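You operate a simulated robot arm through the tools that you are given. There is no shell and no other tool. Be economical: measure what you need, move in short steps, check, and stop when the job is done.

Carry out the task below with a simulated robot arm. There is one attempt and no reset: what you move stays moved.

Task
Plug the keyboard in, switch keyboard and dock on, and press Enter.
Fine: the grey plug goes into the free dock socket; leave dock and monitor on, showing DESKTOP.
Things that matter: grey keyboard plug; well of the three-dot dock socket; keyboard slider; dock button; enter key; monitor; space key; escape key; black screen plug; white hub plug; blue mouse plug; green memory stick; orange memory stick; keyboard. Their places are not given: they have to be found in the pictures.

Only the result counts: the job must be done as asked and must still hold three seconds after the hand-in. Knocking over, shifting, dropping, spilling or breaking anything else fails it.

Robot
A 6-joint arm with a two-finger parallel gripper, fixed in place. Base frame: the origin is at the foot of the arm, x ahead of it, y to its left, z up. Units: mm, degrees, N and s.
Its first joint turns from -66.0 to 66.0 degrees. Payload 2.9 kg.
Tool frame: the origin (TCP) lies between the finger pads and is the grasp point; the fingertips stand 30 mm ahead of it; z points along the fingers, y is the line along which they close. Largest opening 110 mm; finger width 20, thickness 10; the body of the gripper, 48 by 112 mm, starts 55 mm behind the TCP.
Orientation is told as [roll, pitch, yaw] about the base's x, y, z axes, in that order, counted from this pose: with the fingers straight down and closing along the base's y, the tool's x points along the base's -x, its y along +y and its z along -z.

Tools
- The arm moves only by the tool move_arm. Its argument "rows" is a list of rows, each a list of 3 entries, a list of its own where there are three numbers: the shift along the base's x, y, z in units of 100 mm (1.0 is 100 mm), then the turn, a rotation vector about the base's x, y, z in units of 60 degrees (1.0 is 60 degrees), then the closure in counts, from 0 (fully open) to 255 (shut). In form: [[[tx, ty, tz], [rx, ry, rz], jaw], ...]. A call has 1 to 12 rows; each row is the pose to reach, as a shift and turn from the pose commanded when the call began. A call with a number of a shift or a turn outside -1 to 1 is refused whole. Rows are played at 5 a second. More than 50 mm and 8.6 degrees between two rows, or a gripper value outside its range, and nothing of the call is played. A pose out of reach is approached as far as the arm can. The call stops where the force on the tool passes 40 N (or 10 N more than at its start, if that is more) or the arm is blocked; 0.2 s more then pass. Each finger travels about 108 mm/s and halts on what it meets, pressing with about 31 N; the grip force reading is that of the motor and also rises with nothing between the fingers. The clock runs only during rows and for 0.2 s after the last one: add rows that repeat a pose to give the fingers time. It gives the time, the measured TCP pose, the force on the tool (base axes), the opening and the grip force at its end, in the units of the frame above (readings bear some noise), and new pictures: "views" is both (left out), scene, wrist or none.
- Cameras (640 x 400 px; columns grow to the right, rows downward): "scene" is fixed at [88.8, 463.9, 1364.1]; the picture's right is [-0.47, -0.88, 0.00], its down [-0.67, 0.36, -0.66] and it looks along [0.58, -0.31, -0.76] (base axes); focal length 329 px, centre (320, 200). "wrist" rides on the gripper at [-36, 0, -57] in the tool frame; the picture's right is [0.00, -1.00, 0.00], its down [0.97, 0.00, -0.24] and it looks along [0.24, 0.00, 0.97] (tool axes); focal length 218 px, centre (320, 200).
- point_at(camera, pixels): for up to 12 pixels [column, row] of the newest picture of that camera ("zoom" is the newest enlarged one), the place [x, y, z] in the base frame of the surface seen there, good to about 2 mm. No time passes.
- close_up(camera, box): a new picture of the part [left, top, right, bottom] of that camera's present view, enlarged. No time passes.
- job_done(): hands the job in; it is judged then, once.

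Keep the steps short. Do not move on a guess: measure, check each grasp and each placing, and mend mistakes. In all there are 80 turns and 120 pictures (those below and enlarged ones count). Leave the gripper open and the arm clear of the work at the hand-in unless told otherwise, and finish with a single line.

The tools are called after ">>>" as name(argument=value, ...) on one line, values as JSON. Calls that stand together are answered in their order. move_arm: Moves the arm, as the interface text tells. Its arguments: {"type":"object","properties":{"rows":{"type":"array"},"views":{"type":"string","enum":["both","scene","wrist","none"]}},"required":["rows"]} The other tools are called the same way: point_at (camera, pixels) gives the place of the surface under pixels of a picture; close_up (camera, box) takes an enlarged picture of a part of a camera's view; job_done () hands the job in.

At the start:

```text
time_s: 0.0
ee_pos: [434.4, -54.8, 1016.9]
ee_rot: [0.1, 0.0, 0.0]
force: [-0.6, 0.2, 0.4]
opening: 110.0
grasp_force: 0.1
```

scene: 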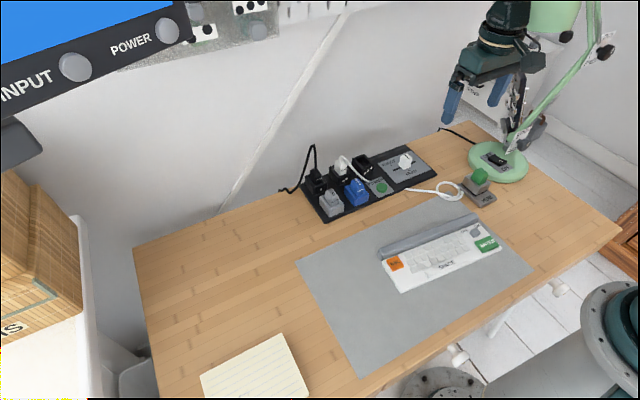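
wrist: 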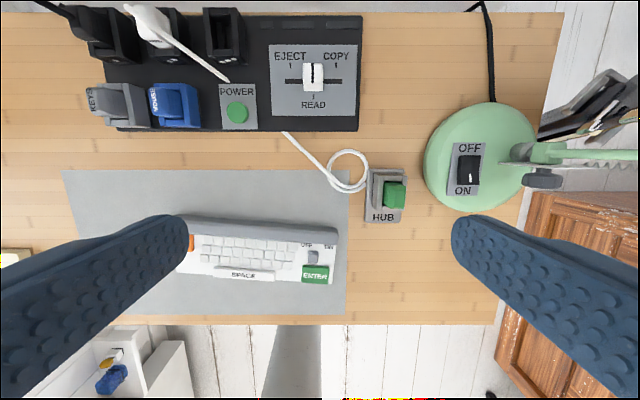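

I see a dock with sockets at the top left of the wrist view and a keyboard with a slider and keys. I'll enlarge both before measuring.

>>> close_up(camera="wrist", box=[60, 0, 370, 140])

>>> close_up(camera="scene", box=[270, 130, 450, 230])

>>> close_up(camera="wrist", box=[170, 200, 350, 300])

>>> close_up(camera="scene", box=[0, 0, 200, 120])

```text
2.06 times, centred on (215, 70) of wrist
```

zoom: 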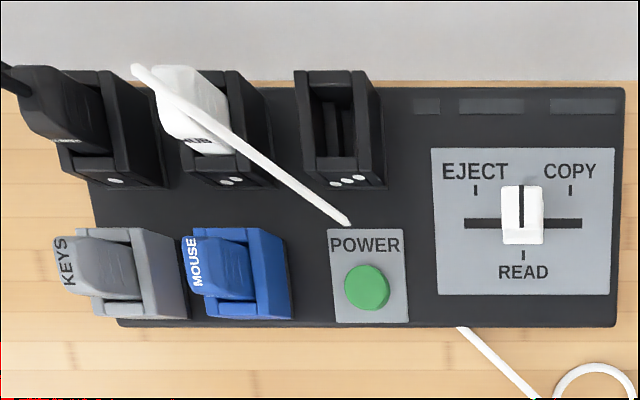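

```text
3.56 times, centred on (360, 180) of scene
```

zoom: 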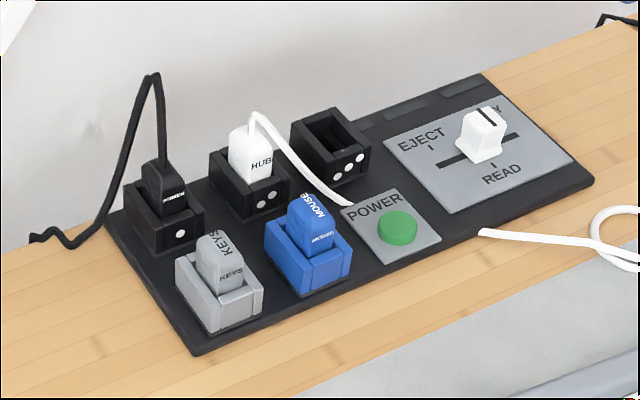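

```text
3.56 times, centred on (260, 250) of wrist
```

zoom: 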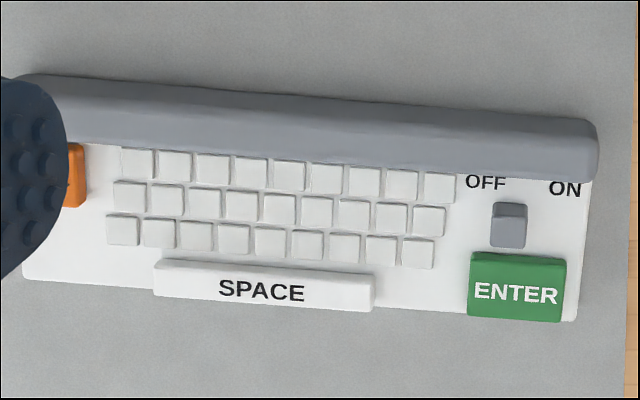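

```text
3.20 times, centred on (100, 60) of scene
```

zoom: 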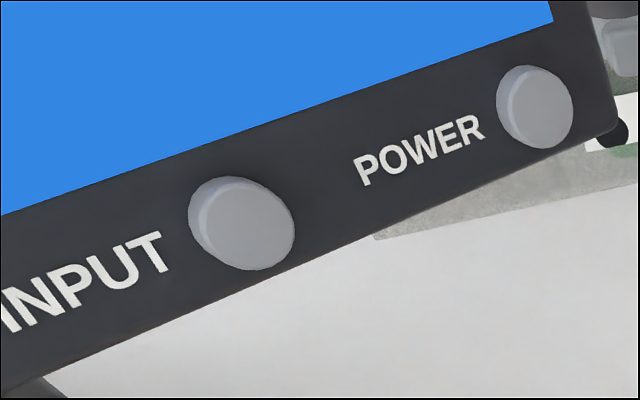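

The grey KEYS plug sits in its grey parking holder, and the free three-dot well is at the back right of the dock's socket group. Now I'll measure these points in the wrist and scene views.

>>> point_at(camera="wrist", pixels=[[115, 104], [140, 122], [175, 104], [224, 36], [237, 112], [313, 76], [312, 255], [315, 274], [243, 274], [192, 242], [284, 60], [400, 150]])

>>> point_at(camera="scene", pixels=[[331, 196], [333, 214], [363, 168], [356, 194], [382, 188], [320, 206], [343, 205], [475, 232], [487, 244], [396, 263], [443, 264], [405, 160]])

```text
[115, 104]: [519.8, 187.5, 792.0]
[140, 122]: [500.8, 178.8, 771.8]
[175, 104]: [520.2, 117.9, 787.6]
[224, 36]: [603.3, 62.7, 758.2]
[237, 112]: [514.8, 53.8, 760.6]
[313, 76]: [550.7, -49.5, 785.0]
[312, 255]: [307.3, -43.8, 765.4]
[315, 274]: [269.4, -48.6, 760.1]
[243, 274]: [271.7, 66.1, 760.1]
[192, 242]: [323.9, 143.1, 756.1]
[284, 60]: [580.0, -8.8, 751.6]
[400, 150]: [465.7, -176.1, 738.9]
```

```text
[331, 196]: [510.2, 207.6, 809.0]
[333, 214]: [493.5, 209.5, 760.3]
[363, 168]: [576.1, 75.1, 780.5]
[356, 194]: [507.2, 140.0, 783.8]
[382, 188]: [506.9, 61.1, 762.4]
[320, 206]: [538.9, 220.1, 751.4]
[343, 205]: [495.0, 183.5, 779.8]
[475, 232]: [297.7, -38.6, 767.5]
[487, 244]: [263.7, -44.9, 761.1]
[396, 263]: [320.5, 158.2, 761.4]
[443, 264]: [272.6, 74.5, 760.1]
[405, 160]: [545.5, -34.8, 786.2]
```

The measurements from both cameras agree: plug near (510,195), top about z 805; free well near (590,65), rim about z 780. I'll move the hand above the dock for a closer look.

>>> move_arm(rows=[[[0.2, 0.35, 0], [0, 0, 0], 0], [[0.4, 0.7, 0], [0, 0, 0], 0], [[0.6, 1.0, 0], [0, 0, 0], 0]], views="none")

>>> move_arm(rows=[[[0.0, 0.4, -0.1], [0, 0, 0], 0], [[0.0, 0.8, -0.3], [0, 0, 0], 0], [[0.0, 0.9, -0.6], [0, 0, 0], 0], [[0.0, 0.9, -0.6], [0, 0, 0], 0]], views="both")

```text
time_s: 0.8
ee_pos: [494.5, 45.1, 1017.2]
ee_rot: [-0.1, 0.0, 0.0]
force: [-0.6, -0.6, 0.6]
opening: 110.0
grasp_force: 0.1
```

```text
time_s: 1.8
ee_pos: [493.8, 134.2, 955.6]
ee_rot: [0.0, 0.0, 0.0]
force: [0.2, 0.0, 0.6]
opening: 110.1
grasp_force: 0.1
```

scene: 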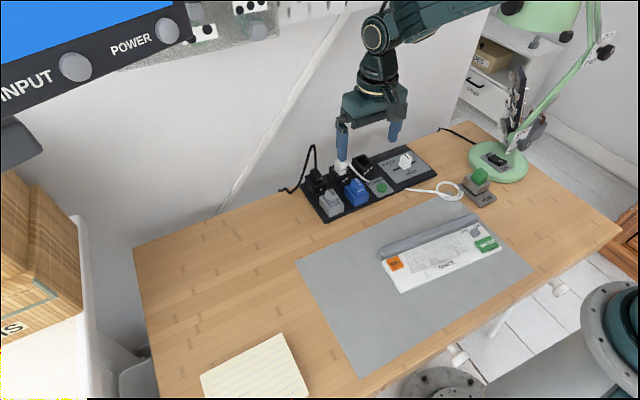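
wrist: 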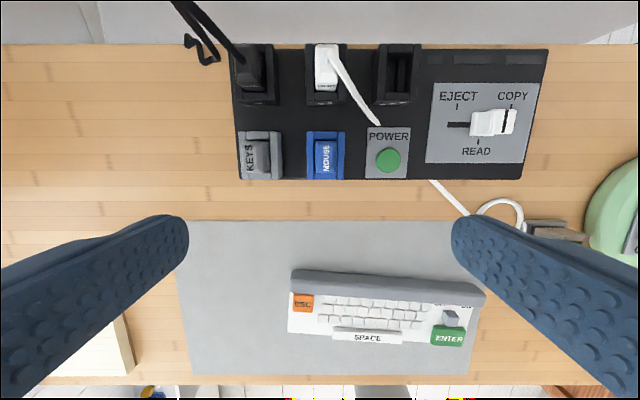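

Now the dock is seen almost from above, with the grey plug at about (258,155) and the free well at (397,72). I'll enlarge this part.

>>> close_up(camera="wrist", box=[225, 35, 425, 185])

```text
2.67 times, centred on (325, 110) of wrist
```

zoom: 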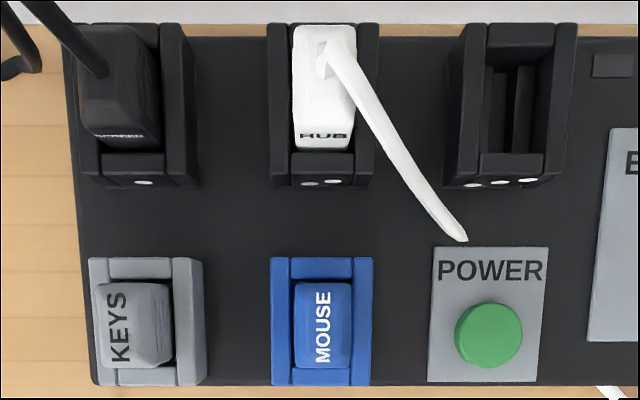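

>>> point_at(camera="zoom", pixels=[[103, 325], [165, 325], [140, 290], [140, 360], [97, 270], [188, 265], [188, 378], [140, 266], [140, 380], [118, 325]])

>>> point_at(camera="zoom", pixels=[[468, 28], [455, 165], [478, 100], [555, 100], [510, 30], [510, 162], [492, 100], [525, 100], [565, 28], [548, 170], [515, 140], [497, 60]])

>>> point_at(camera="zoom", pixels=[[488, 333], [298, 330], [348, 330], [320, 290], [320, 360], [278, 320], [362, 320], [276, 100], [368, 100], [300, 100], [348, 100], [320, 165]])

```text
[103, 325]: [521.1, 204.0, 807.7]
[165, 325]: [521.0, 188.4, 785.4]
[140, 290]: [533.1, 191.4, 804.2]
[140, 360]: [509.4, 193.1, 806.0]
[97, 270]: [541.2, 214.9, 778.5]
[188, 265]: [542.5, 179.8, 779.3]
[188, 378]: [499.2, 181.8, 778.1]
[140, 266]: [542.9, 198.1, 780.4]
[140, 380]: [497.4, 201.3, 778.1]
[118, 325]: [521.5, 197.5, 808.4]
```

```text
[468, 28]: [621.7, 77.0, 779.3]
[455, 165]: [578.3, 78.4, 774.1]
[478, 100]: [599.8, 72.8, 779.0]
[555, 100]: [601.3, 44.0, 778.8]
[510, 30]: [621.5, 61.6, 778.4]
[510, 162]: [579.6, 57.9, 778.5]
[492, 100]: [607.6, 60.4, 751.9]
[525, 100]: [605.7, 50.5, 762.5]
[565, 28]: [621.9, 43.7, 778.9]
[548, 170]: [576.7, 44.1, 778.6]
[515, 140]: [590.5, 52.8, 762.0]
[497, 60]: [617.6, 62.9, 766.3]
```

```text
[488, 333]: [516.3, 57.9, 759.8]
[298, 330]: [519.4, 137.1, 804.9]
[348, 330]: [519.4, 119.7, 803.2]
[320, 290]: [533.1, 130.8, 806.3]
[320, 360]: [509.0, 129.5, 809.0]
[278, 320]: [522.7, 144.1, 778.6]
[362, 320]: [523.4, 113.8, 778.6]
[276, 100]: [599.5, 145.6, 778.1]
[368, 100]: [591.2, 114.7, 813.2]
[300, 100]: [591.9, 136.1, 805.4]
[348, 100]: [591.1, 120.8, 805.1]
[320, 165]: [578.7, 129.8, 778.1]
```

The holder's centre comes out at about (520.5,197.5) and the free well's at about (600,60.5), both with rims at z 778.5. Next I measure the cables, the wall and the inner edges before going down.

>>> point_at(camera="zoom", pixels=[[330, 60], [350, 85], [380, 125], [410, 170], [440, 212], [460, 236], [300, 8], [550, 8], [90, 55], [60, 25], [35, 45], [120, 60]])

>>> point_at(camera="scene", pixels=[[313, 148], [312, 165], [341, 160], [350, 170], [345, 165], [300, 185]])

>>> close_up(camera="wrist", box=[370, 40, 430, 110])

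```text
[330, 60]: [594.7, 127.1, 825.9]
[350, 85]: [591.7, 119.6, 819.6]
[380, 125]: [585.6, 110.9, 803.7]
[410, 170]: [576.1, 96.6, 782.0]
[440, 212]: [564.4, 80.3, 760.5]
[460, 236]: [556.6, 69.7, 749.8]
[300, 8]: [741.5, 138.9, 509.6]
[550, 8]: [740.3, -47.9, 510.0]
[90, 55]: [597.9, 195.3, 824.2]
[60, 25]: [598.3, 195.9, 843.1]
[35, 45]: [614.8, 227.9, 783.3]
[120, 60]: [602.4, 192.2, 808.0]
```

```text
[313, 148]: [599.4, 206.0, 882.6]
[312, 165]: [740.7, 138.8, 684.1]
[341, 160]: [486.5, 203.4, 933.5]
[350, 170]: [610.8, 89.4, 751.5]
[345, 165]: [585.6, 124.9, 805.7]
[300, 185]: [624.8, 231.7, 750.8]
```

```text
5.71 times, centred on (400, 75) of wrist
```

zoom: 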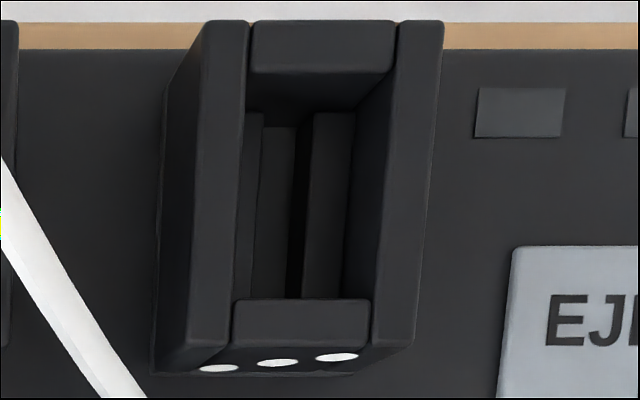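

The wall is far back (x 740) and the cables stay clear of both spots. I'll measure the well's rim edges here.

>>> point_at(camera="zoom", pixels=[[207, 180], [240, 180], [388, 180], [428, 180], [320, 26], [320, 62], [302, 303], [302, 340], [225, 30], [418, 30], [190, 335], [395, 335]])

>>> close_up(camera="wrist", box=[230, 120, 290, 190])

```text
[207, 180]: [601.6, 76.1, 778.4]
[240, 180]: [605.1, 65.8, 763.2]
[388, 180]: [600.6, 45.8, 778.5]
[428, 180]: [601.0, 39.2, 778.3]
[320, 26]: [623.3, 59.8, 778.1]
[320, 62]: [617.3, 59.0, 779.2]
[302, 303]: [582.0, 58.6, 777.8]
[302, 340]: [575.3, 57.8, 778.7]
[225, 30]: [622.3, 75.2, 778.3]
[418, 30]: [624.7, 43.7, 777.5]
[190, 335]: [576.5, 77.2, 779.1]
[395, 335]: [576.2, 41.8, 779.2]
```

```text
5.71 times, centred on (260, 155) of wrist
```

zoom: 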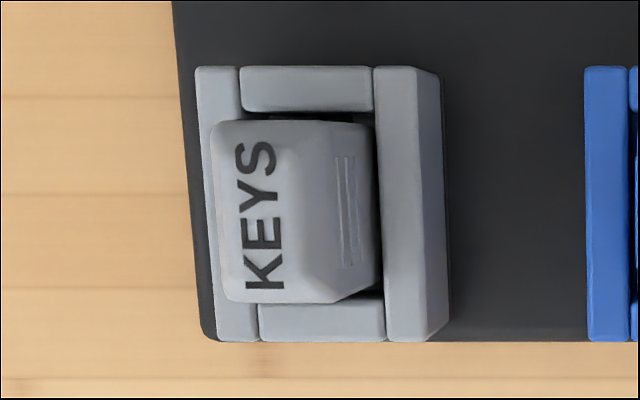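

>>> point_at(camera="zoom", pixels=[[200, 90], [234, 90], [380, 90], [407, 90], [305, 70], [305, 106], [320, 305], [320, 337], [262, 335], [380, 335], [255, 335], [222, 335]])

>>> point_at(camera="zoom", pixels=[[220, 200], [285, 200], [300, 200], [330, 200], [260, 130], [260, 296], [365, 200], [280, 128]])

```text
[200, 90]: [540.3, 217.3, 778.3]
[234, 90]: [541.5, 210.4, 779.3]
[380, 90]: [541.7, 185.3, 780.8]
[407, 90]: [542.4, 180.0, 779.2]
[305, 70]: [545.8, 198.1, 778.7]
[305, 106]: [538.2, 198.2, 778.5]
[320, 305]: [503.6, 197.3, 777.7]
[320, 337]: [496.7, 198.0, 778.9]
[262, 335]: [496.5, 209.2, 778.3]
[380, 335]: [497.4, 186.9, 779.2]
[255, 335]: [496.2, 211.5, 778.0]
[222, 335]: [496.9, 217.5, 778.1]
```

```text
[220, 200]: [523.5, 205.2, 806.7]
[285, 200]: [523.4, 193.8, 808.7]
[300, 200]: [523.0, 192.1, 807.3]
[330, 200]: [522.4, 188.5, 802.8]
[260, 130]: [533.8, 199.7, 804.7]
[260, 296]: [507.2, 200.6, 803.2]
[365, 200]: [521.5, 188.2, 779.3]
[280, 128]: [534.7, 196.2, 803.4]
```

The plug's centre is (520.5,197.5), and moving it to the free well means a shift of about (+78.3,-140). I'll close the jaws part-way and go above the plug to z 870.

>>> move_arm(rows=[[[0.13, 0.3, 0], [0, 0, 0], 140], [[0.265, 0.63, 0], [0, 0, 0], 140], [[0.265, 0.63, -0.4], [0, 0, 0], 140], [[0.265, 0.63, -0.86], [0, 0, 0], 140], [[0.265, 0.63, -0.86], [0, 0, 0], 140]])

```text
time_s: 3.0
ee_pos: [521.6, 199.1, 869.0]
ee_rot: [0.0, -0.1, 0.0]
force: [-0.7, -0.1, 0.1]
opening: 49.4
grasp_force: 0.0
```

scene: 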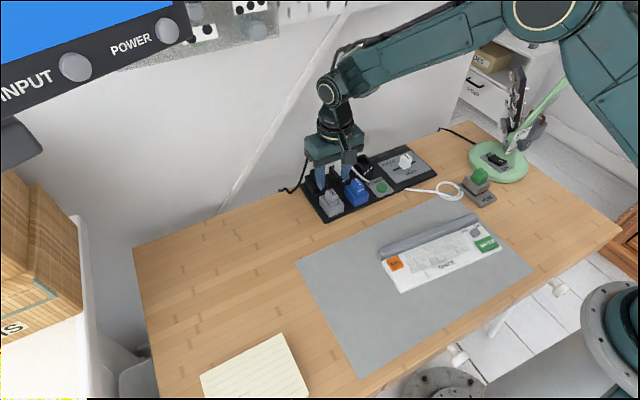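
wrist: 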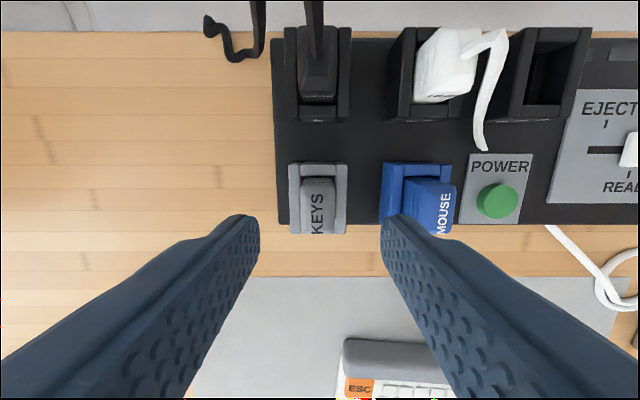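

The plug at column 318 lies between the fingers, which are centred on column 320. I'll re-measure the plug top from this closer view.

>>> point_at(camera="wrist", pixels=[[303, 205], [333, 205], [318, 183], [318, 230], [294, 200], [343, 200], [318, 168], [485, 202], [555, 42], [525, 100], [580, 60], [550, 110]])

```text
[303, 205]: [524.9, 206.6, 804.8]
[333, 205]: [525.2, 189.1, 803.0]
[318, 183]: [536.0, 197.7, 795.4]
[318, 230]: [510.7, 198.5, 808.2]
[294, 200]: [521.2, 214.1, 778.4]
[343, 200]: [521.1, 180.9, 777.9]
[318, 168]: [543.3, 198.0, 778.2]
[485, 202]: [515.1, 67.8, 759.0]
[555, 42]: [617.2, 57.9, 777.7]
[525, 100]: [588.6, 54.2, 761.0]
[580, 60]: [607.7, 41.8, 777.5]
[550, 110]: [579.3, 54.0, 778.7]
```

The plug's centre is confirmed at (521,198). Now I go straight down so the fingertips stand just above the holder rim, then close.

>>> move_arm(rows=[[[0, -0.01, -0.3], [0, 0, 0], 140], [[0, -0.01, -0.5], [0, 0, 0], 140], [[0, -0.01, -0.56], [0, 0, 0], 140], [[0, -0.01, -0.56], [0, 0, 0], 200], [[0, -0.01, -0.56], [0, 0, 0], 255], [[0, -0.01, -0.56], [0, 0, 0], 255], [[0, -0.01, -0.56], [0, 0, 0], 255]])

```text
time_s: 4.6
ee_pos: [521.6, 197.7, 814.7]
ee_rot: [0.0, 0.0, 0.1]
force: [1.5, 4.2, -1.5]
opening: 18.7
grasp_force: 31.0
```

scene: 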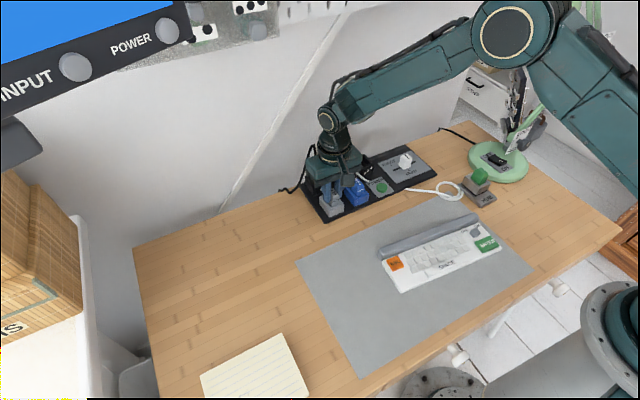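
wrist: 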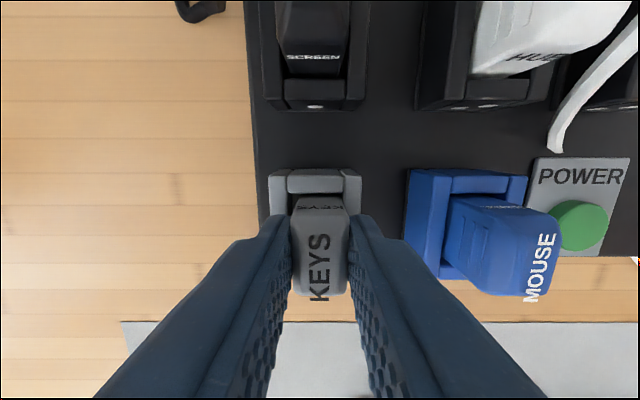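

The grip closed on 18.7 mm at 31 N, with "KEYS" centred between the fingers. I'll lift straight up 70 mm.

>>> move_arm(rows=[[[0, 0, 0.1], [0, 0, 0], 255], [[0, 0, 0.25], [0, 0, 0], 255], [[0, 0, 0.5], [0, 0, 0], 255], [[0, 0, 0.75], [0, 0, 0], 255], [[0, 0, 0.75], [0, 0, 0], 255]])

```text
time_s: 5.8
ee_pos: [520.9, 197.1, 889.7]
ee_rot: [-0.1, 0.0, -0.1]
force: [-0.4, -0.6, 0.3]
opening: 18.6
grasp_force: 30.9
```

scene: 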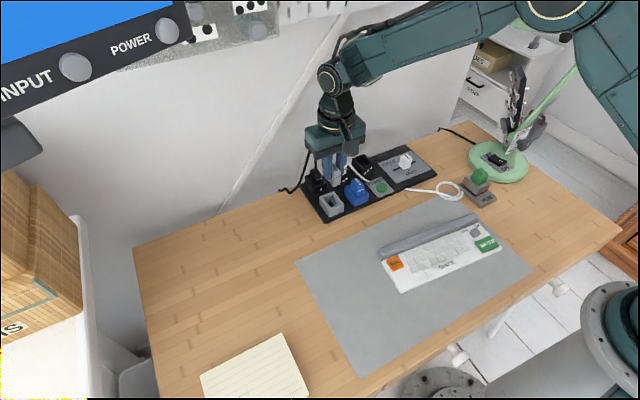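
wrist: 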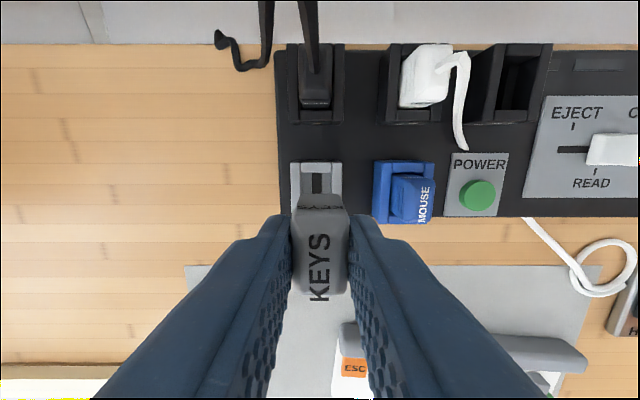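

The plug is firmly held and the holder is empty. I carry it toward the free well: first along -y at this height, then +x.

>>> move_arm(rows=[[[0, -0.3, 0], [0, 0, 0], 255], [[0, -0.6, 0], [0, 0, 0], 255], [[0, -0.9, 0], [0, 0, 0], 255]], views="none")

>>> move_arm(rows=[[[0, -0.3, 0], [0, 0, 0], 255], [[0, -0.495, 0], [0, 0, 0], 255], [[0.3, -0.495, 0], [0, 0, 0], 255], [[0.6, -0.495, 0], [0, 0, 0], 255], [[0.783, -0.495, 0], [0, 0, 0], 255], [[0.783, -0.495, 0], [0, 0, 0], 255]])

```text
time_s: 6.6
ee_pos: [520.9, 107.0, 889.1]
ee_rot: [0.1, 0.0, 0.0]
force: [-0.1, -0.2, 0.2]
opening: 18.6
grasp_force: 30.9
```

```text
time_s: 8.0
ee_pos: [599.1, 58.5, 889.9]
ee_rot: [-0.1, -0.1, 0.0]
force: [-0.1, 0.2, -0.4]
opening: 18.8
grasp_force: 31.1
```

scene: 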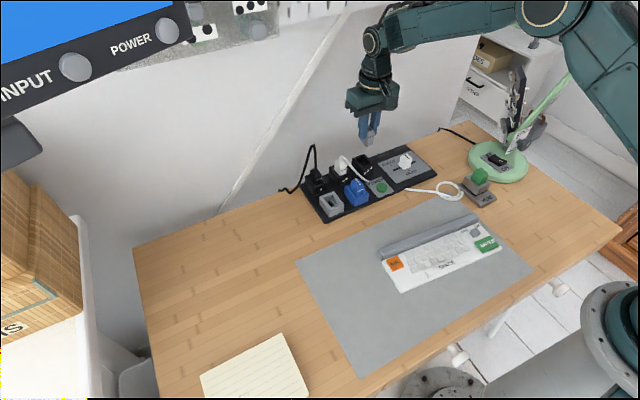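
wrist: 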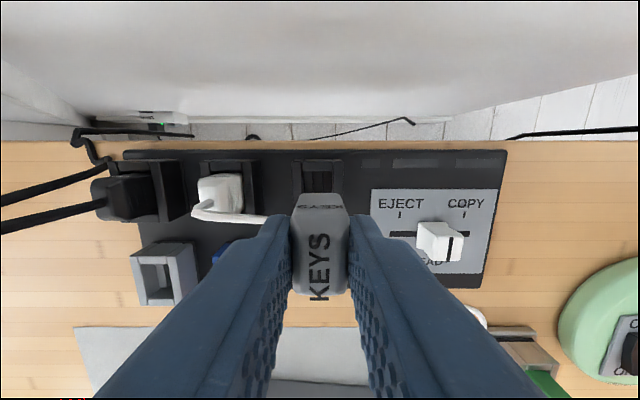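

The well at columns 293–343 is centred under the plug. I'll lower to just above the entry and look from both cameras.

>>> move_arm(rows=[[[0, 0, -0.2], [0, 0, 0], 255], [[0, 0, -0.38], [0, 0, 0], 255], [[0, 0, -0.38], [0, 0, 0], 255]])

>>> close_up(camera="scene", box=[310, 100, 430, 200])

```text
time_s: 8.8
ee_pos: [599.7, 58.3, 851.3]
ee_rot: [-0.1, 0.0, 0.0]
force: [-0.3, 0.8, -0.1]
opening: 18.8
grasp_force: 30.8
```

scene: 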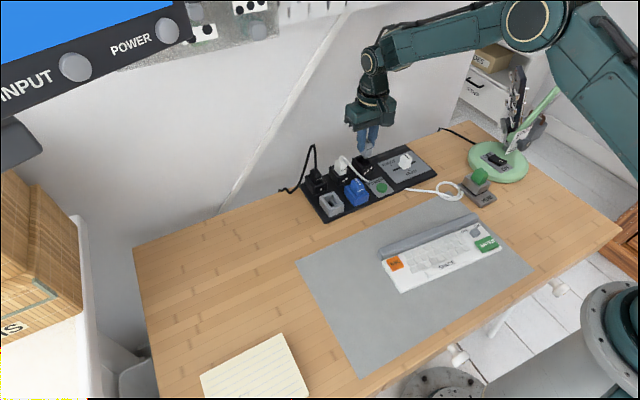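
wrist: 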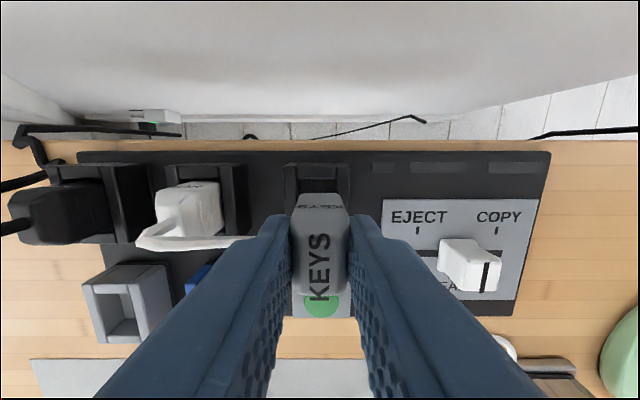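

```text
4.00 times, centred on (370, 150) of scene
```

zoom: 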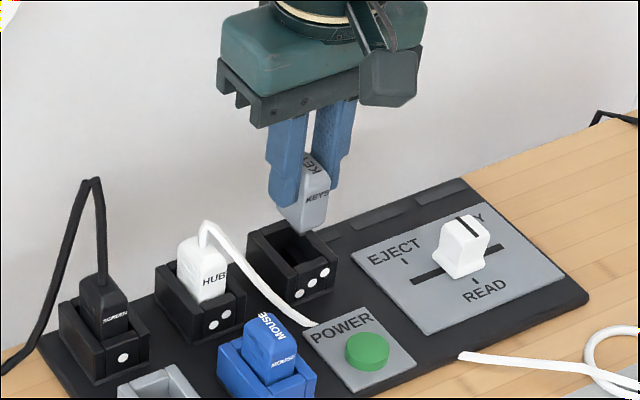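

The plug looks aligned above the well with its foot near the rim. I'll lower it slowly with the force stop guarding.

>>> move_arm(rows=[[[0, 0, -0.06], [0, 0, 0], 255], [[0, 0, -0.12], [0, 0, 0], 255], [[0, 0, -0.18], [0, 0, 0], 255], [[0, 0, -0.24], [0, 0, 0], 255], [[0, 0, -0.3], [0, 0, 0], 255], [[0, 0, -0.34], [0, 0, 0], 255], [[0, 0, -0.37], [0, 0, 0], 255], [[0, 0, -0.37], [0, 0, 0], 255]])

>>> close_up(camera="scene", box=[310, 100, 430, 200])

```text
time_s: 10.6
ee_pos: [599.9, 58.2, 814.1]
ee_rot: [0.0, -0.1, 0.0]
force: [0.1, -0.1, -0.7]
opening: 18.9
grasp_force: 30.6
```

scene: 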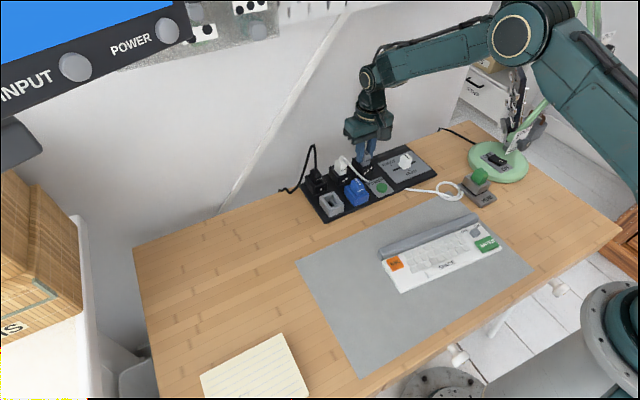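
wrist: 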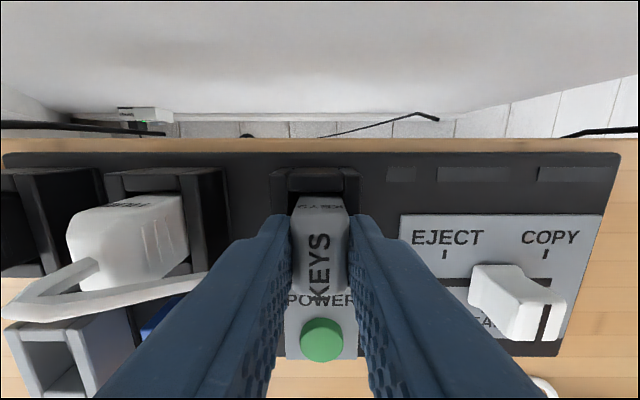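

```text
4.00 times, centred on (370, 150) of scene
```

zoom: 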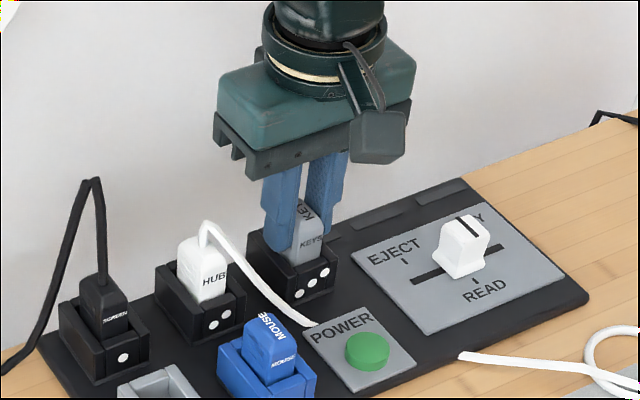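

It slid in to the seating depth with no resistance. I'll press 3–4 mm more to check that it's on the floor of the well; the fingertips still clear the rim.

>>> move_arm(rows=[[[0, 0, -0.015], [0, 0, 0], 255], [[0, 0, -0.03], [0, 0, 0], 255], [[0, 0, -0.04], [0, 0, 0], 255], [[0, 0, -0.04], [0, 0, 0], 255]], views="none")

```text
time_s: 11.6
ee_pos: [599.6, 58.0, 812.4]
ee_rot: [0.0, -0.3, 0.0]
force: [-3.2, 1.2, 23.9]
opening: 18.9
grasp_force: 31.0
```

The floor answered with 24 N at z 812.4, so the plug is seated. I'll relieve the push, open the jaws a little, and rise.

>>> move_arm(rows=[[[0, 0, 0.02], [0, 0, 0], 255], [[0, 0, 0.02], [0, 0, 0], 170], [[0, 0, 0.02], [0, 0, 0], 170], [[0, 0, 0.02], [0, 0, 0], 170], [[0, 0, 0.2], [0, 0, 0], 170], [[0, 0, 0.5], [0, 0, 0], 170], [[0, 0, 0.9], [0, 0, 0], 170], [[-0.3, 0, 0.9], [0, 0, 0], 170], [[-0.3, 0, 0.9], [0, 0, 0], 170]])

>>> close_up(camera="scene", box=[310, 120, 430, 220])

```text
time_s: 13.6
ee_pos: [568.7, 58.4, 899.1]
ee_rot: [0.0, 0.0, 0.0]
force: [0.2, 0.8, -0.2]
opening: 36.4
grasp_force: 0.1
```

scene: 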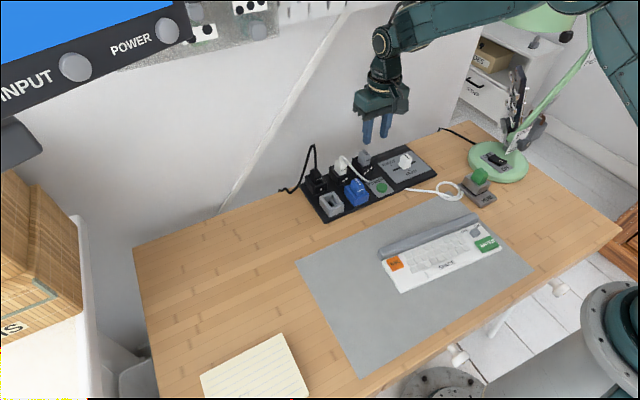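
wrist: 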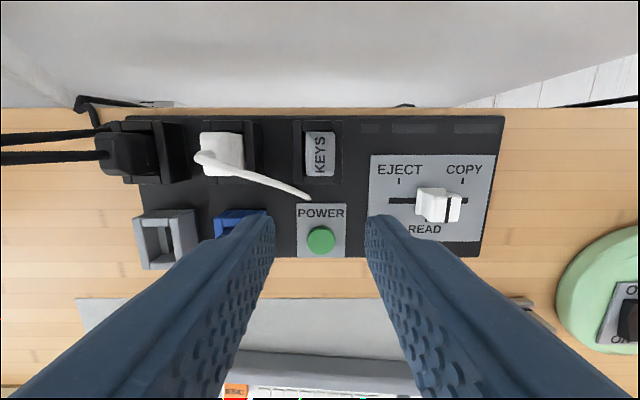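

```text
4.00 times, centred on (370, 170) of scene
```

zoom: 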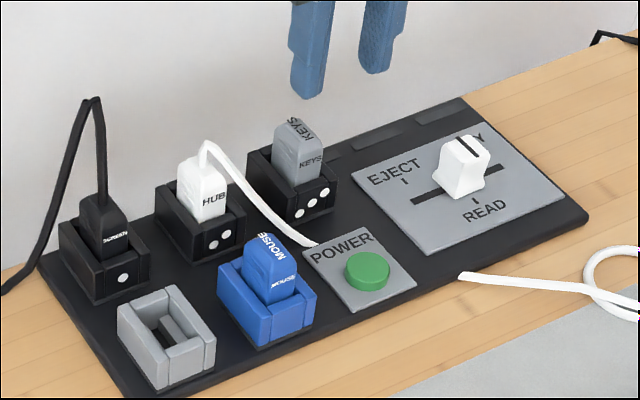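

The KEYS plug stands in the three-dot well at the same height as its neighbours. Next is the keyboard slider, so I'll go to above the keyboard.

>>> move_arm(rows=[[[-0.4, -0.2, 0.1], [0, 0, 0], 170], [[-0.8, -0.4, 0.1], [0, 0, 0], 170], [[-1.0, -0.6, 0.1], [0, 0, 0], 170]], views="none")

>>> move_arm(rows=[[[-0.4, -0.2, 0], [0, 0, 0], 220], [[-0.8, -0.2, 0], [0, 0, 0], 255], [[-1.0, -0.2, 0], [0, 0, 0], 255]], views="none")

>>> move_arm(rows=[[[-0.4, -0.1, 0], [0, 0, 0], 255], [[-0.6, -0.1, 0], [0, 0, 0], 255], [[-0.6, -0.1, 0], [0, 0, 0], 255]], views="both")

```text
time_s: 14.4
ee_pos: [467.8, -2.8, 910.0]
ee_rot: [0.0, 0.0, 0.1]
force: [-0.5, -0.5, 0.5]
opening: 36.4
grasp_force: 0.0
```

```text
time_s: 15.2
ee_pos: [368.2, -22.4, 910.5]
ee_rot: [0.0, -0.1, 0.1]
force: [-0.3, -0.2, -0.4]
opening: 0.0
grasp_force: 31.0
```

```text
time_s: 16.0
ee_pos: [309.2, -31.7, 909.6]
ee_rot: [0.0, 0.0, 0.0]
force: [1.0, 0.0, -0.1]
opening: 0.1
grasp_force: 31.0
```

scene: 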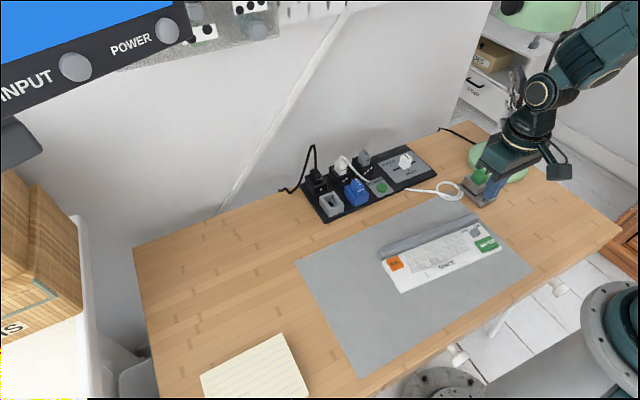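
wrist: 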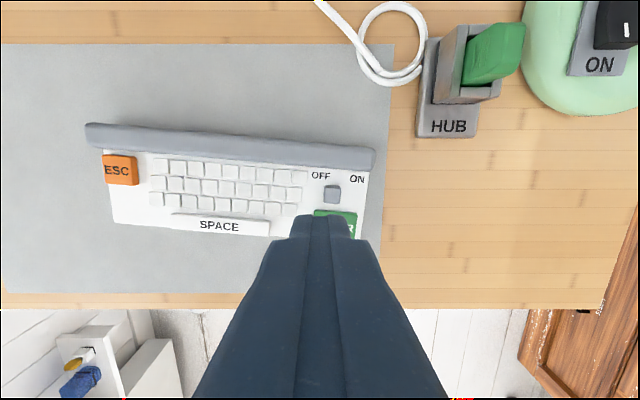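

The hand is above the keyboard; the slider knob is at (332,194) and Enter at (338,222). I'll enlarge and measure the slider, slot and lid heights.

>>> close_up(camera="wrist", box=[295, 150, 385, 240])

>>> close_up(camera="scene", box=[440, 210, 520, 270])

```text
4.44 times, centred on (340, 195) of wrist
```

zoom: 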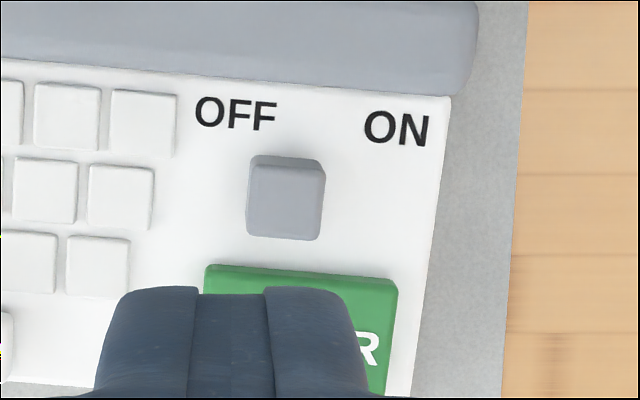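

```text
6.67 times, centred on (480, 240) of scene
```

zoom: 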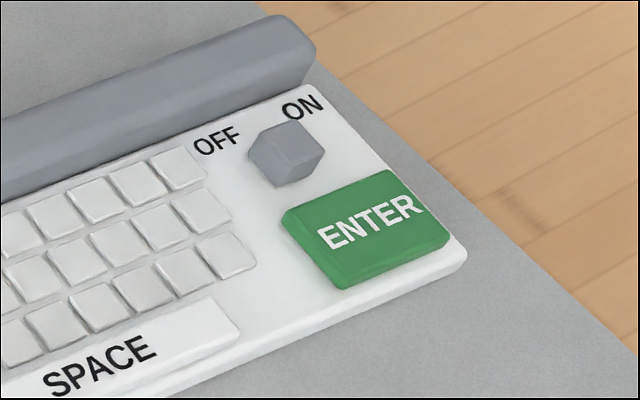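

>>> point_at(camera="zoom", pixels=[[275, 145], [300, 140], [285, 165], [263, 150], [310, 160], [218, 140], [302, 107], [345, 160], [240, 190], [360, 230], [230, 100], [200, 120]])

>>> point_at(camera="wrist", pixels=[[332, 193], [326, 193], [339, 195], [333, 188], [332, 202], [320, 176], [357, 180], [319, 212], [352, 215], [354, 235], [330, 164], [350, 200]])

```text
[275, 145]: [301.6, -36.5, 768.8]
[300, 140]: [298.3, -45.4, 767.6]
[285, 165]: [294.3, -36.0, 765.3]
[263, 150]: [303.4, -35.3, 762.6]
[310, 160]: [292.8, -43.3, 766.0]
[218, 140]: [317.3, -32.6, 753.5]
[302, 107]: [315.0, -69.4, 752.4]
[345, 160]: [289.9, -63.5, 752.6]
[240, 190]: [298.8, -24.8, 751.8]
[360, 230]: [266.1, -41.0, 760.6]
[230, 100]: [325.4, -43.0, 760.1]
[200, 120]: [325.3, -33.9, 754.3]
```

```text
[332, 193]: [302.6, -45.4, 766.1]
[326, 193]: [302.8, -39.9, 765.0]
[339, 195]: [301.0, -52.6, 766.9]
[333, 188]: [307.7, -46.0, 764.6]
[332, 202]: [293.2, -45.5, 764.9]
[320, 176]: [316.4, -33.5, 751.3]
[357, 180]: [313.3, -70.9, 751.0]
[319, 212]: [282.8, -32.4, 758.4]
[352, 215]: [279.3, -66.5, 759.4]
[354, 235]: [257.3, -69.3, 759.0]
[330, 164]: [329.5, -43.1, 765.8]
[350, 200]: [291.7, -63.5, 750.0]
```

The knob is at about (300.5,-44), top z 766 and plate z 751. OFF is at y -33 and ON at y -71, so it must move towards -y. I'll hover lower with the jaws 24 mm apart to straddle the knob.

>>> move_arm(rows=[[[-0.05, -0.1, -0.3], [0, 0, 0], 199], [[-0.09, -0.125, -0.6], [0, 0, 0], 199], [[-0.09, -0.125, -0.8], [0, 0, 0], 199], [[-0.09, -0.125, -0.8], [0, 0, 0], 199]])

>>> close_up(camera="wrist", box=[250, 170, 410, 270])

>>> close_up(camera="scene", box=[440, 190, 540, 270])

```text
time_s: 17.0
ee_pos: [300.0, -45.5, 829.6]
ee_rot: [0.0, 0.1, 0.0]
force: [-0.4, -0.4, 0.1]
opening: 24.1
grasp_force: 0.1
```

scene: 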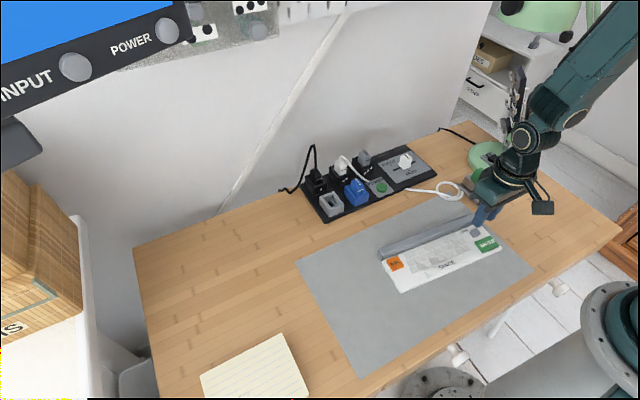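
wrist: 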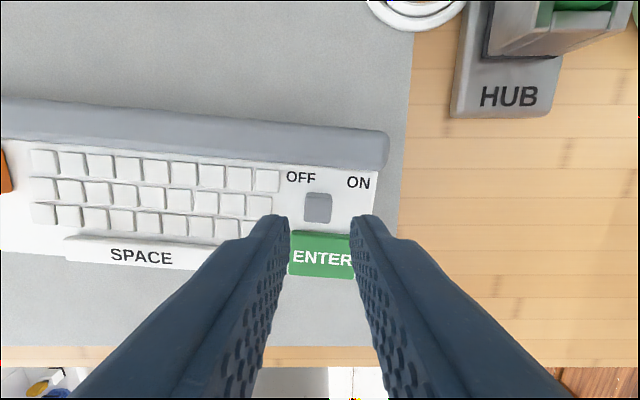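

```text
4.00 times, centred on (330, 220) of wrist
```

zoom: 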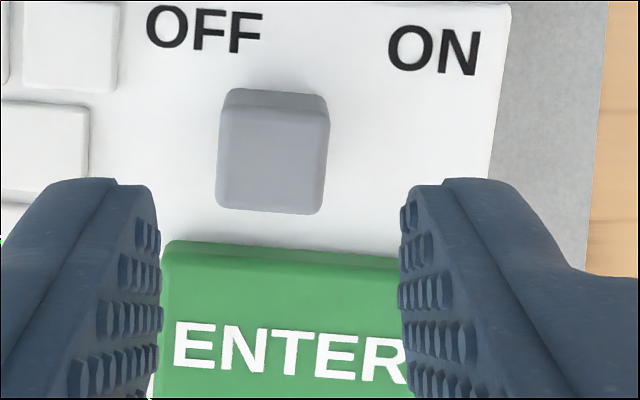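

```text
5.00 times, centred on (490, 230) of scene
```

zoom: 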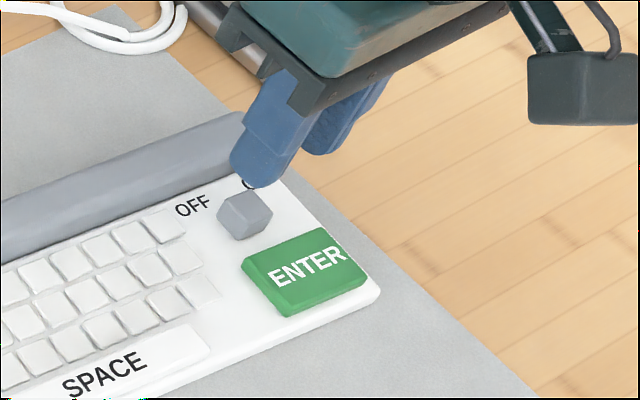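

>>> point_at(camera="wrist", pixels=[[318, 207], [306, 207], [329, 208], [318, 197], [318, 221], [260, 205], [266, 180], [230, 228], [292, 240], [347, 243], [320, 258], [320, 235]])

```text
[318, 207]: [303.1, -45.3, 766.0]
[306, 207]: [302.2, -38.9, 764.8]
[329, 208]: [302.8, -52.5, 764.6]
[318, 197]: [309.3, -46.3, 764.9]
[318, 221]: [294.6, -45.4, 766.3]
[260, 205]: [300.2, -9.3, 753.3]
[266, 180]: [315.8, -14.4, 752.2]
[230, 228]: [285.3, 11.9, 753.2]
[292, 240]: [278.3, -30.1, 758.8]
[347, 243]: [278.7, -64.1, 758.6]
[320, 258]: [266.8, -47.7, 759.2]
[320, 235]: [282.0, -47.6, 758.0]
```

The knob's centre is (302,-45.5) with y from -38.5 to -52.5, and the keys stand only 2 mm high. I'll go down to fingertip z 757 around the knob.

>>> move_arm(rows=[[[0.015, 0, -0.2], [0, 0, 0], 199], [[0.015, 0, -0.34], [0, 0, 0], 199], [[0.015, 0, -0.425], [0, 0, 0], 199], [[0.015, 0, -0.425], [0, 0, 0], 199]], views="wrist")

>>> close_up(camera="scene", box=[440, 190, 540, 270])

```text
time_s: 18.0
ee_pos: [302.0, -44.5, 786.9]
ee_rot: [0.1, 0.1, 0.0]
force: [0.2, -0.3, -0.6]
opening: 24.1
grasp_force: 0.0
```

wrist: 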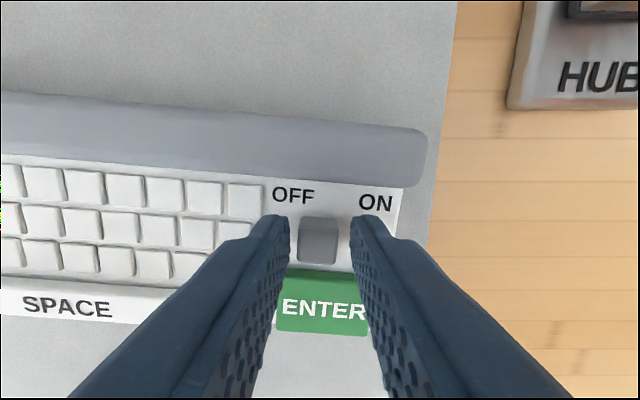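

```text
5.00 times, centred on (490, 230) of scene
```

zoom: 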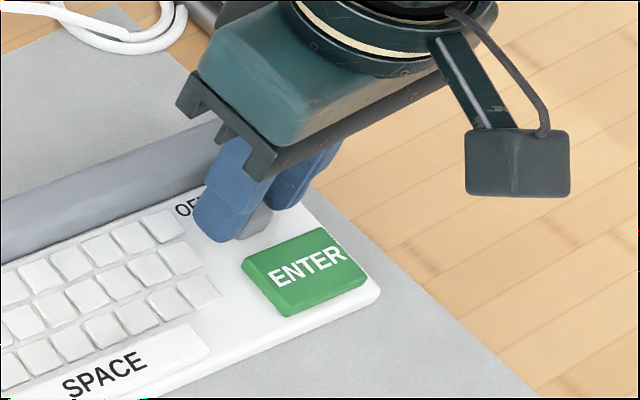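

The fingers straddle the knob, with a gap of about 5 mm on each side. I'll push towards ON in small steps and watch the force.

>>> move_arm(rows=[[[0, -0.04, 0], [0, 0, 0], 199], [[0, -0.06, 0], [0, 0, 0], 199], [[0, -0.08, 0], [0, 0, 0], 199], [[0, -0.1, 0], [0, 0, 0], 199]], views="wrist")

```text
time_s: 19.0
ee_pos: [301.4, -54.3, 788.0]
ee_rot: [0.0, 0.0, -0.1]
force: [-0.5, 0.2, 0.1]
opening: 24.0
grasp_force: 0.0
```

wrist: 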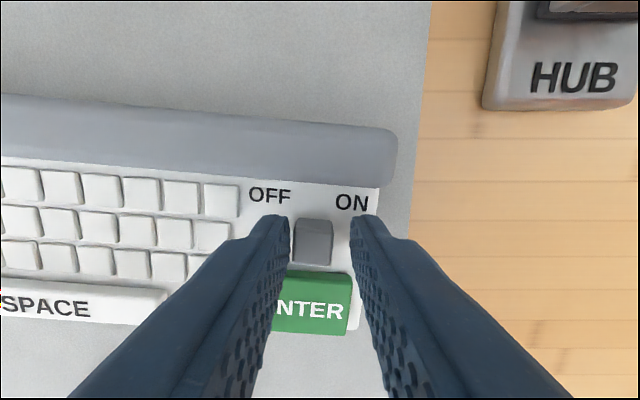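

The knob has begun to move with the finger at nearly no force. I'll keep pushing.

>>> move_arm(rows=[[[0, -0.02, 0], [0, 0, 0], 199], [[0, -0.04, 0], [0, 0, 0], 199], [[0, -0.06, 0], [0, 0, 0], 199], [[0, -0.08, 0], [0, 0, 0], 199]], views="wrist")

```text
time_s: 20.0
ee_pos: [301.0, -62.9, 788.4]
ee_rot: [0.1, 0.0, 0.0]
force: [-0.7, 4.5, 0.0]
opening: 26.3
grasp_force: 2.5
```

wrist: 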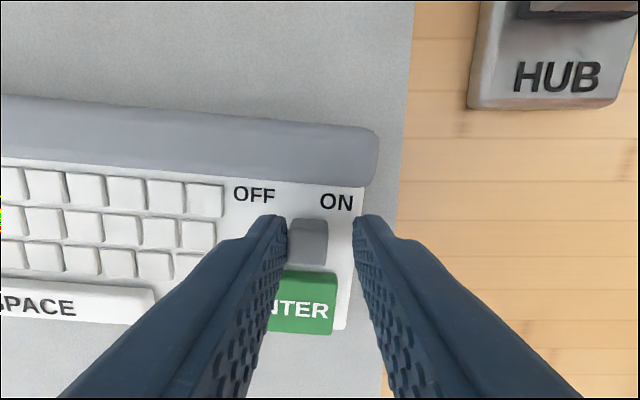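

Force is now 4.5 N and the knob has passed the midpoint between the labels, so it's probably near its stop. I'll push 3 mm more to check.

>>> move_arm(rows=[[[0, -0.015, 0], [0, 0, 0], 199], [[0, -0.03, 0], [0, 0, 0], 199], [[0, -0.03, 0], [0, 0, 0], 199]], views="wrist")

```text
time_s: 20.8
ee_pos: [301.1, -65.9, 787.3]
ee_rot: [0.1, 0.0, 0.0]
force: [0.8, 3.3, 0.5]
opening: 25.7
grasp_force: 1.1
```

wrist: 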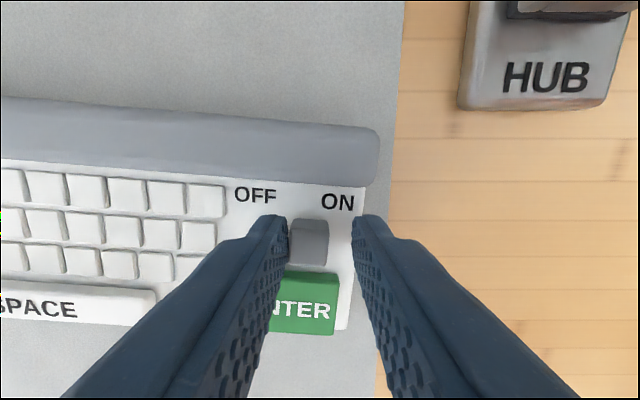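

The HUB label moved in view while the keyboard labels did not, so the keyboard itself was dragged a few mm: the knob is at its stop. I'll back off 4 mm, rise, and check slider and keyboard position.

>>> move_arm(rows=[[[0, 0.04, 0], [0, 0, 0], 199], [[0, 0.07, 0.0], [0, 0, 0], 199], [[0, 0.07, 0.3], [0, 0, 0], 199], [[0, 0.07, 0.7], [0, 0, 0], 199], [[0, 0.2, 1.0], [0, 0, 0], 199], [[0, 0.2, 1.0], [0, 0, 0], 199]])

>>> close_up(camera="wrist", box=[260, 140, 420, 260])

```text
time_s: 22.2
ee_pos: [300.8, -44.6, 886.8]
ee_rot: [0.0, 0.0, 0.0]
force: [-1.0, -0.9, -0.2]
opening: 24.1
grasp_force: 0.0
```

scene: 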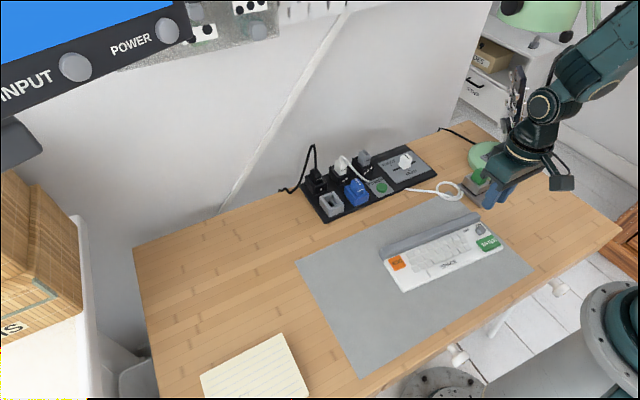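
wrist: 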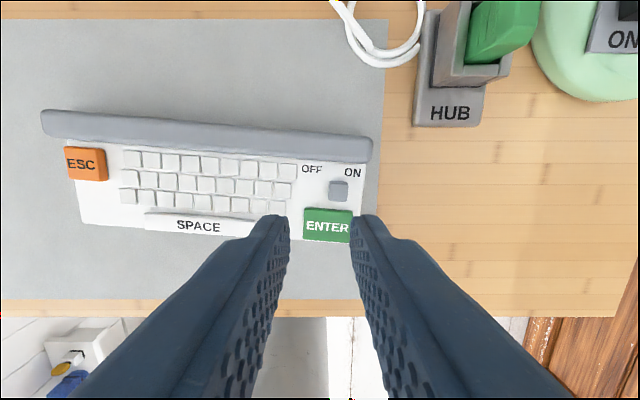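

```text
3.33 times, centred on (340, 200) of wrist
```

zoom: 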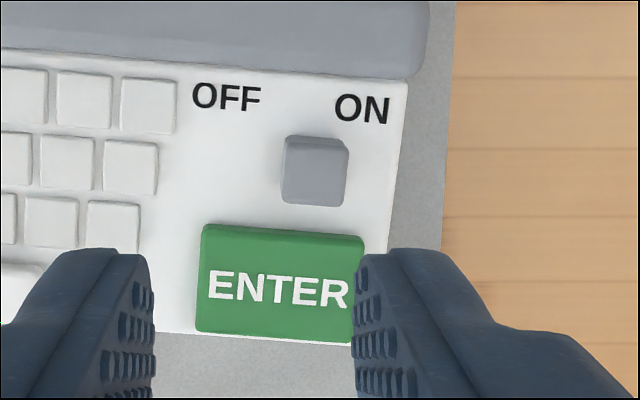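

The knob now sits on the ON side. I'll measure how far the keyboard moved.

>>> point_at(camera="wrist", pixels=[[312, 169], [353, 173], [339, 191], [306, 212], [350, 220], [328, 226], [328, 210], [364, 142], [80, 164], [328, 238]])

>>> point_at(camera="scene", pixels=[[397, 262], [489, 243], [478, 229], [384, 252]])

```text
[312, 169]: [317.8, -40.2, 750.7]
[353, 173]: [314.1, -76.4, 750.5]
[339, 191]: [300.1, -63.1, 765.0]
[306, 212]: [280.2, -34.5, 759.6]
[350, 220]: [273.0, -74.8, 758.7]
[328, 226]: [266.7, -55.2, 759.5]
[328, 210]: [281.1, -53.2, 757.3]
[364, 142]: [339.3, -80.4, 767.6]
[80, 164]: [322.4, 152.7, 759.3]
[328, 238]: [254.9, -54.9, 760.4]
```

```text
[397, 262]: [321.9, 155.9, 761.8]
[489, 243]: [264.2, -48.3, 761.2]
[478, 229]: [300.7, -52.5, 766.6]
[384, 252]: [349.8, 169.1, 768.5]
```

The slider is ON. The labels show the keyboard was dragged about 6 mm towards -y, so I'll nudge it back from its right edge. I shut the fingers and go to the right of the keyboard first.

>>> move_arm(rows=[[[0.02, -0.4, 0], [0, 0, 0], 255], [[0.02, -0.63, 0], [0, 0, 0], 255], [[0.02, -0.63, -0.4], [0, 0, 0], 255], [[0.02, -0.63, -0.8], [0, 0, 0], 255], [[0.02, -0.63, -0.8], [0, 0, 0], 255]], views="wrist")

```text
time_s: 23.4
ee_pos: [302.4, -108.7, 806.9]
ee_rot: [0.0, 0.0, -0.1]
force: [0.0, -0.1, -0.9]
opening: 0.0
grasp_force: 30.5
```

wrist: 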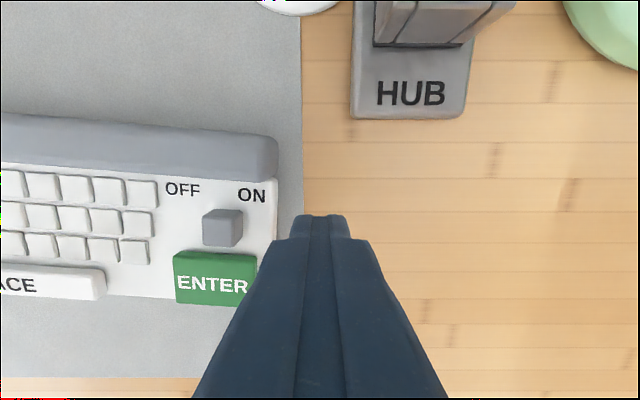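

>>> point_at(camera="wrist", pixels=[[269, 210], [265, 235], [273, 186], [283, 225], [290, 180], [330, 150], [276, 150], [182, 189], [251, 195]])

```text
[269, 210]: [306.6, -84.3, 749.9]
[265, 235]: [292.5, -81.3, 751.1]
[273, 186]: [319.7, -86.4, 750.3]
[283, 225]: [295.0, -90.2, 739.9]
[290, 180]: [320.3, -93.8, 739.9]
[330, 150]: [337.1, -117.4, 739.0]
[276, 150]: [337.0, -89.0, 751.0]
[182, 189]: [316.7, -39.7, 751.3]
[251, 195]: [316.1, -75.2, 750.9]
```

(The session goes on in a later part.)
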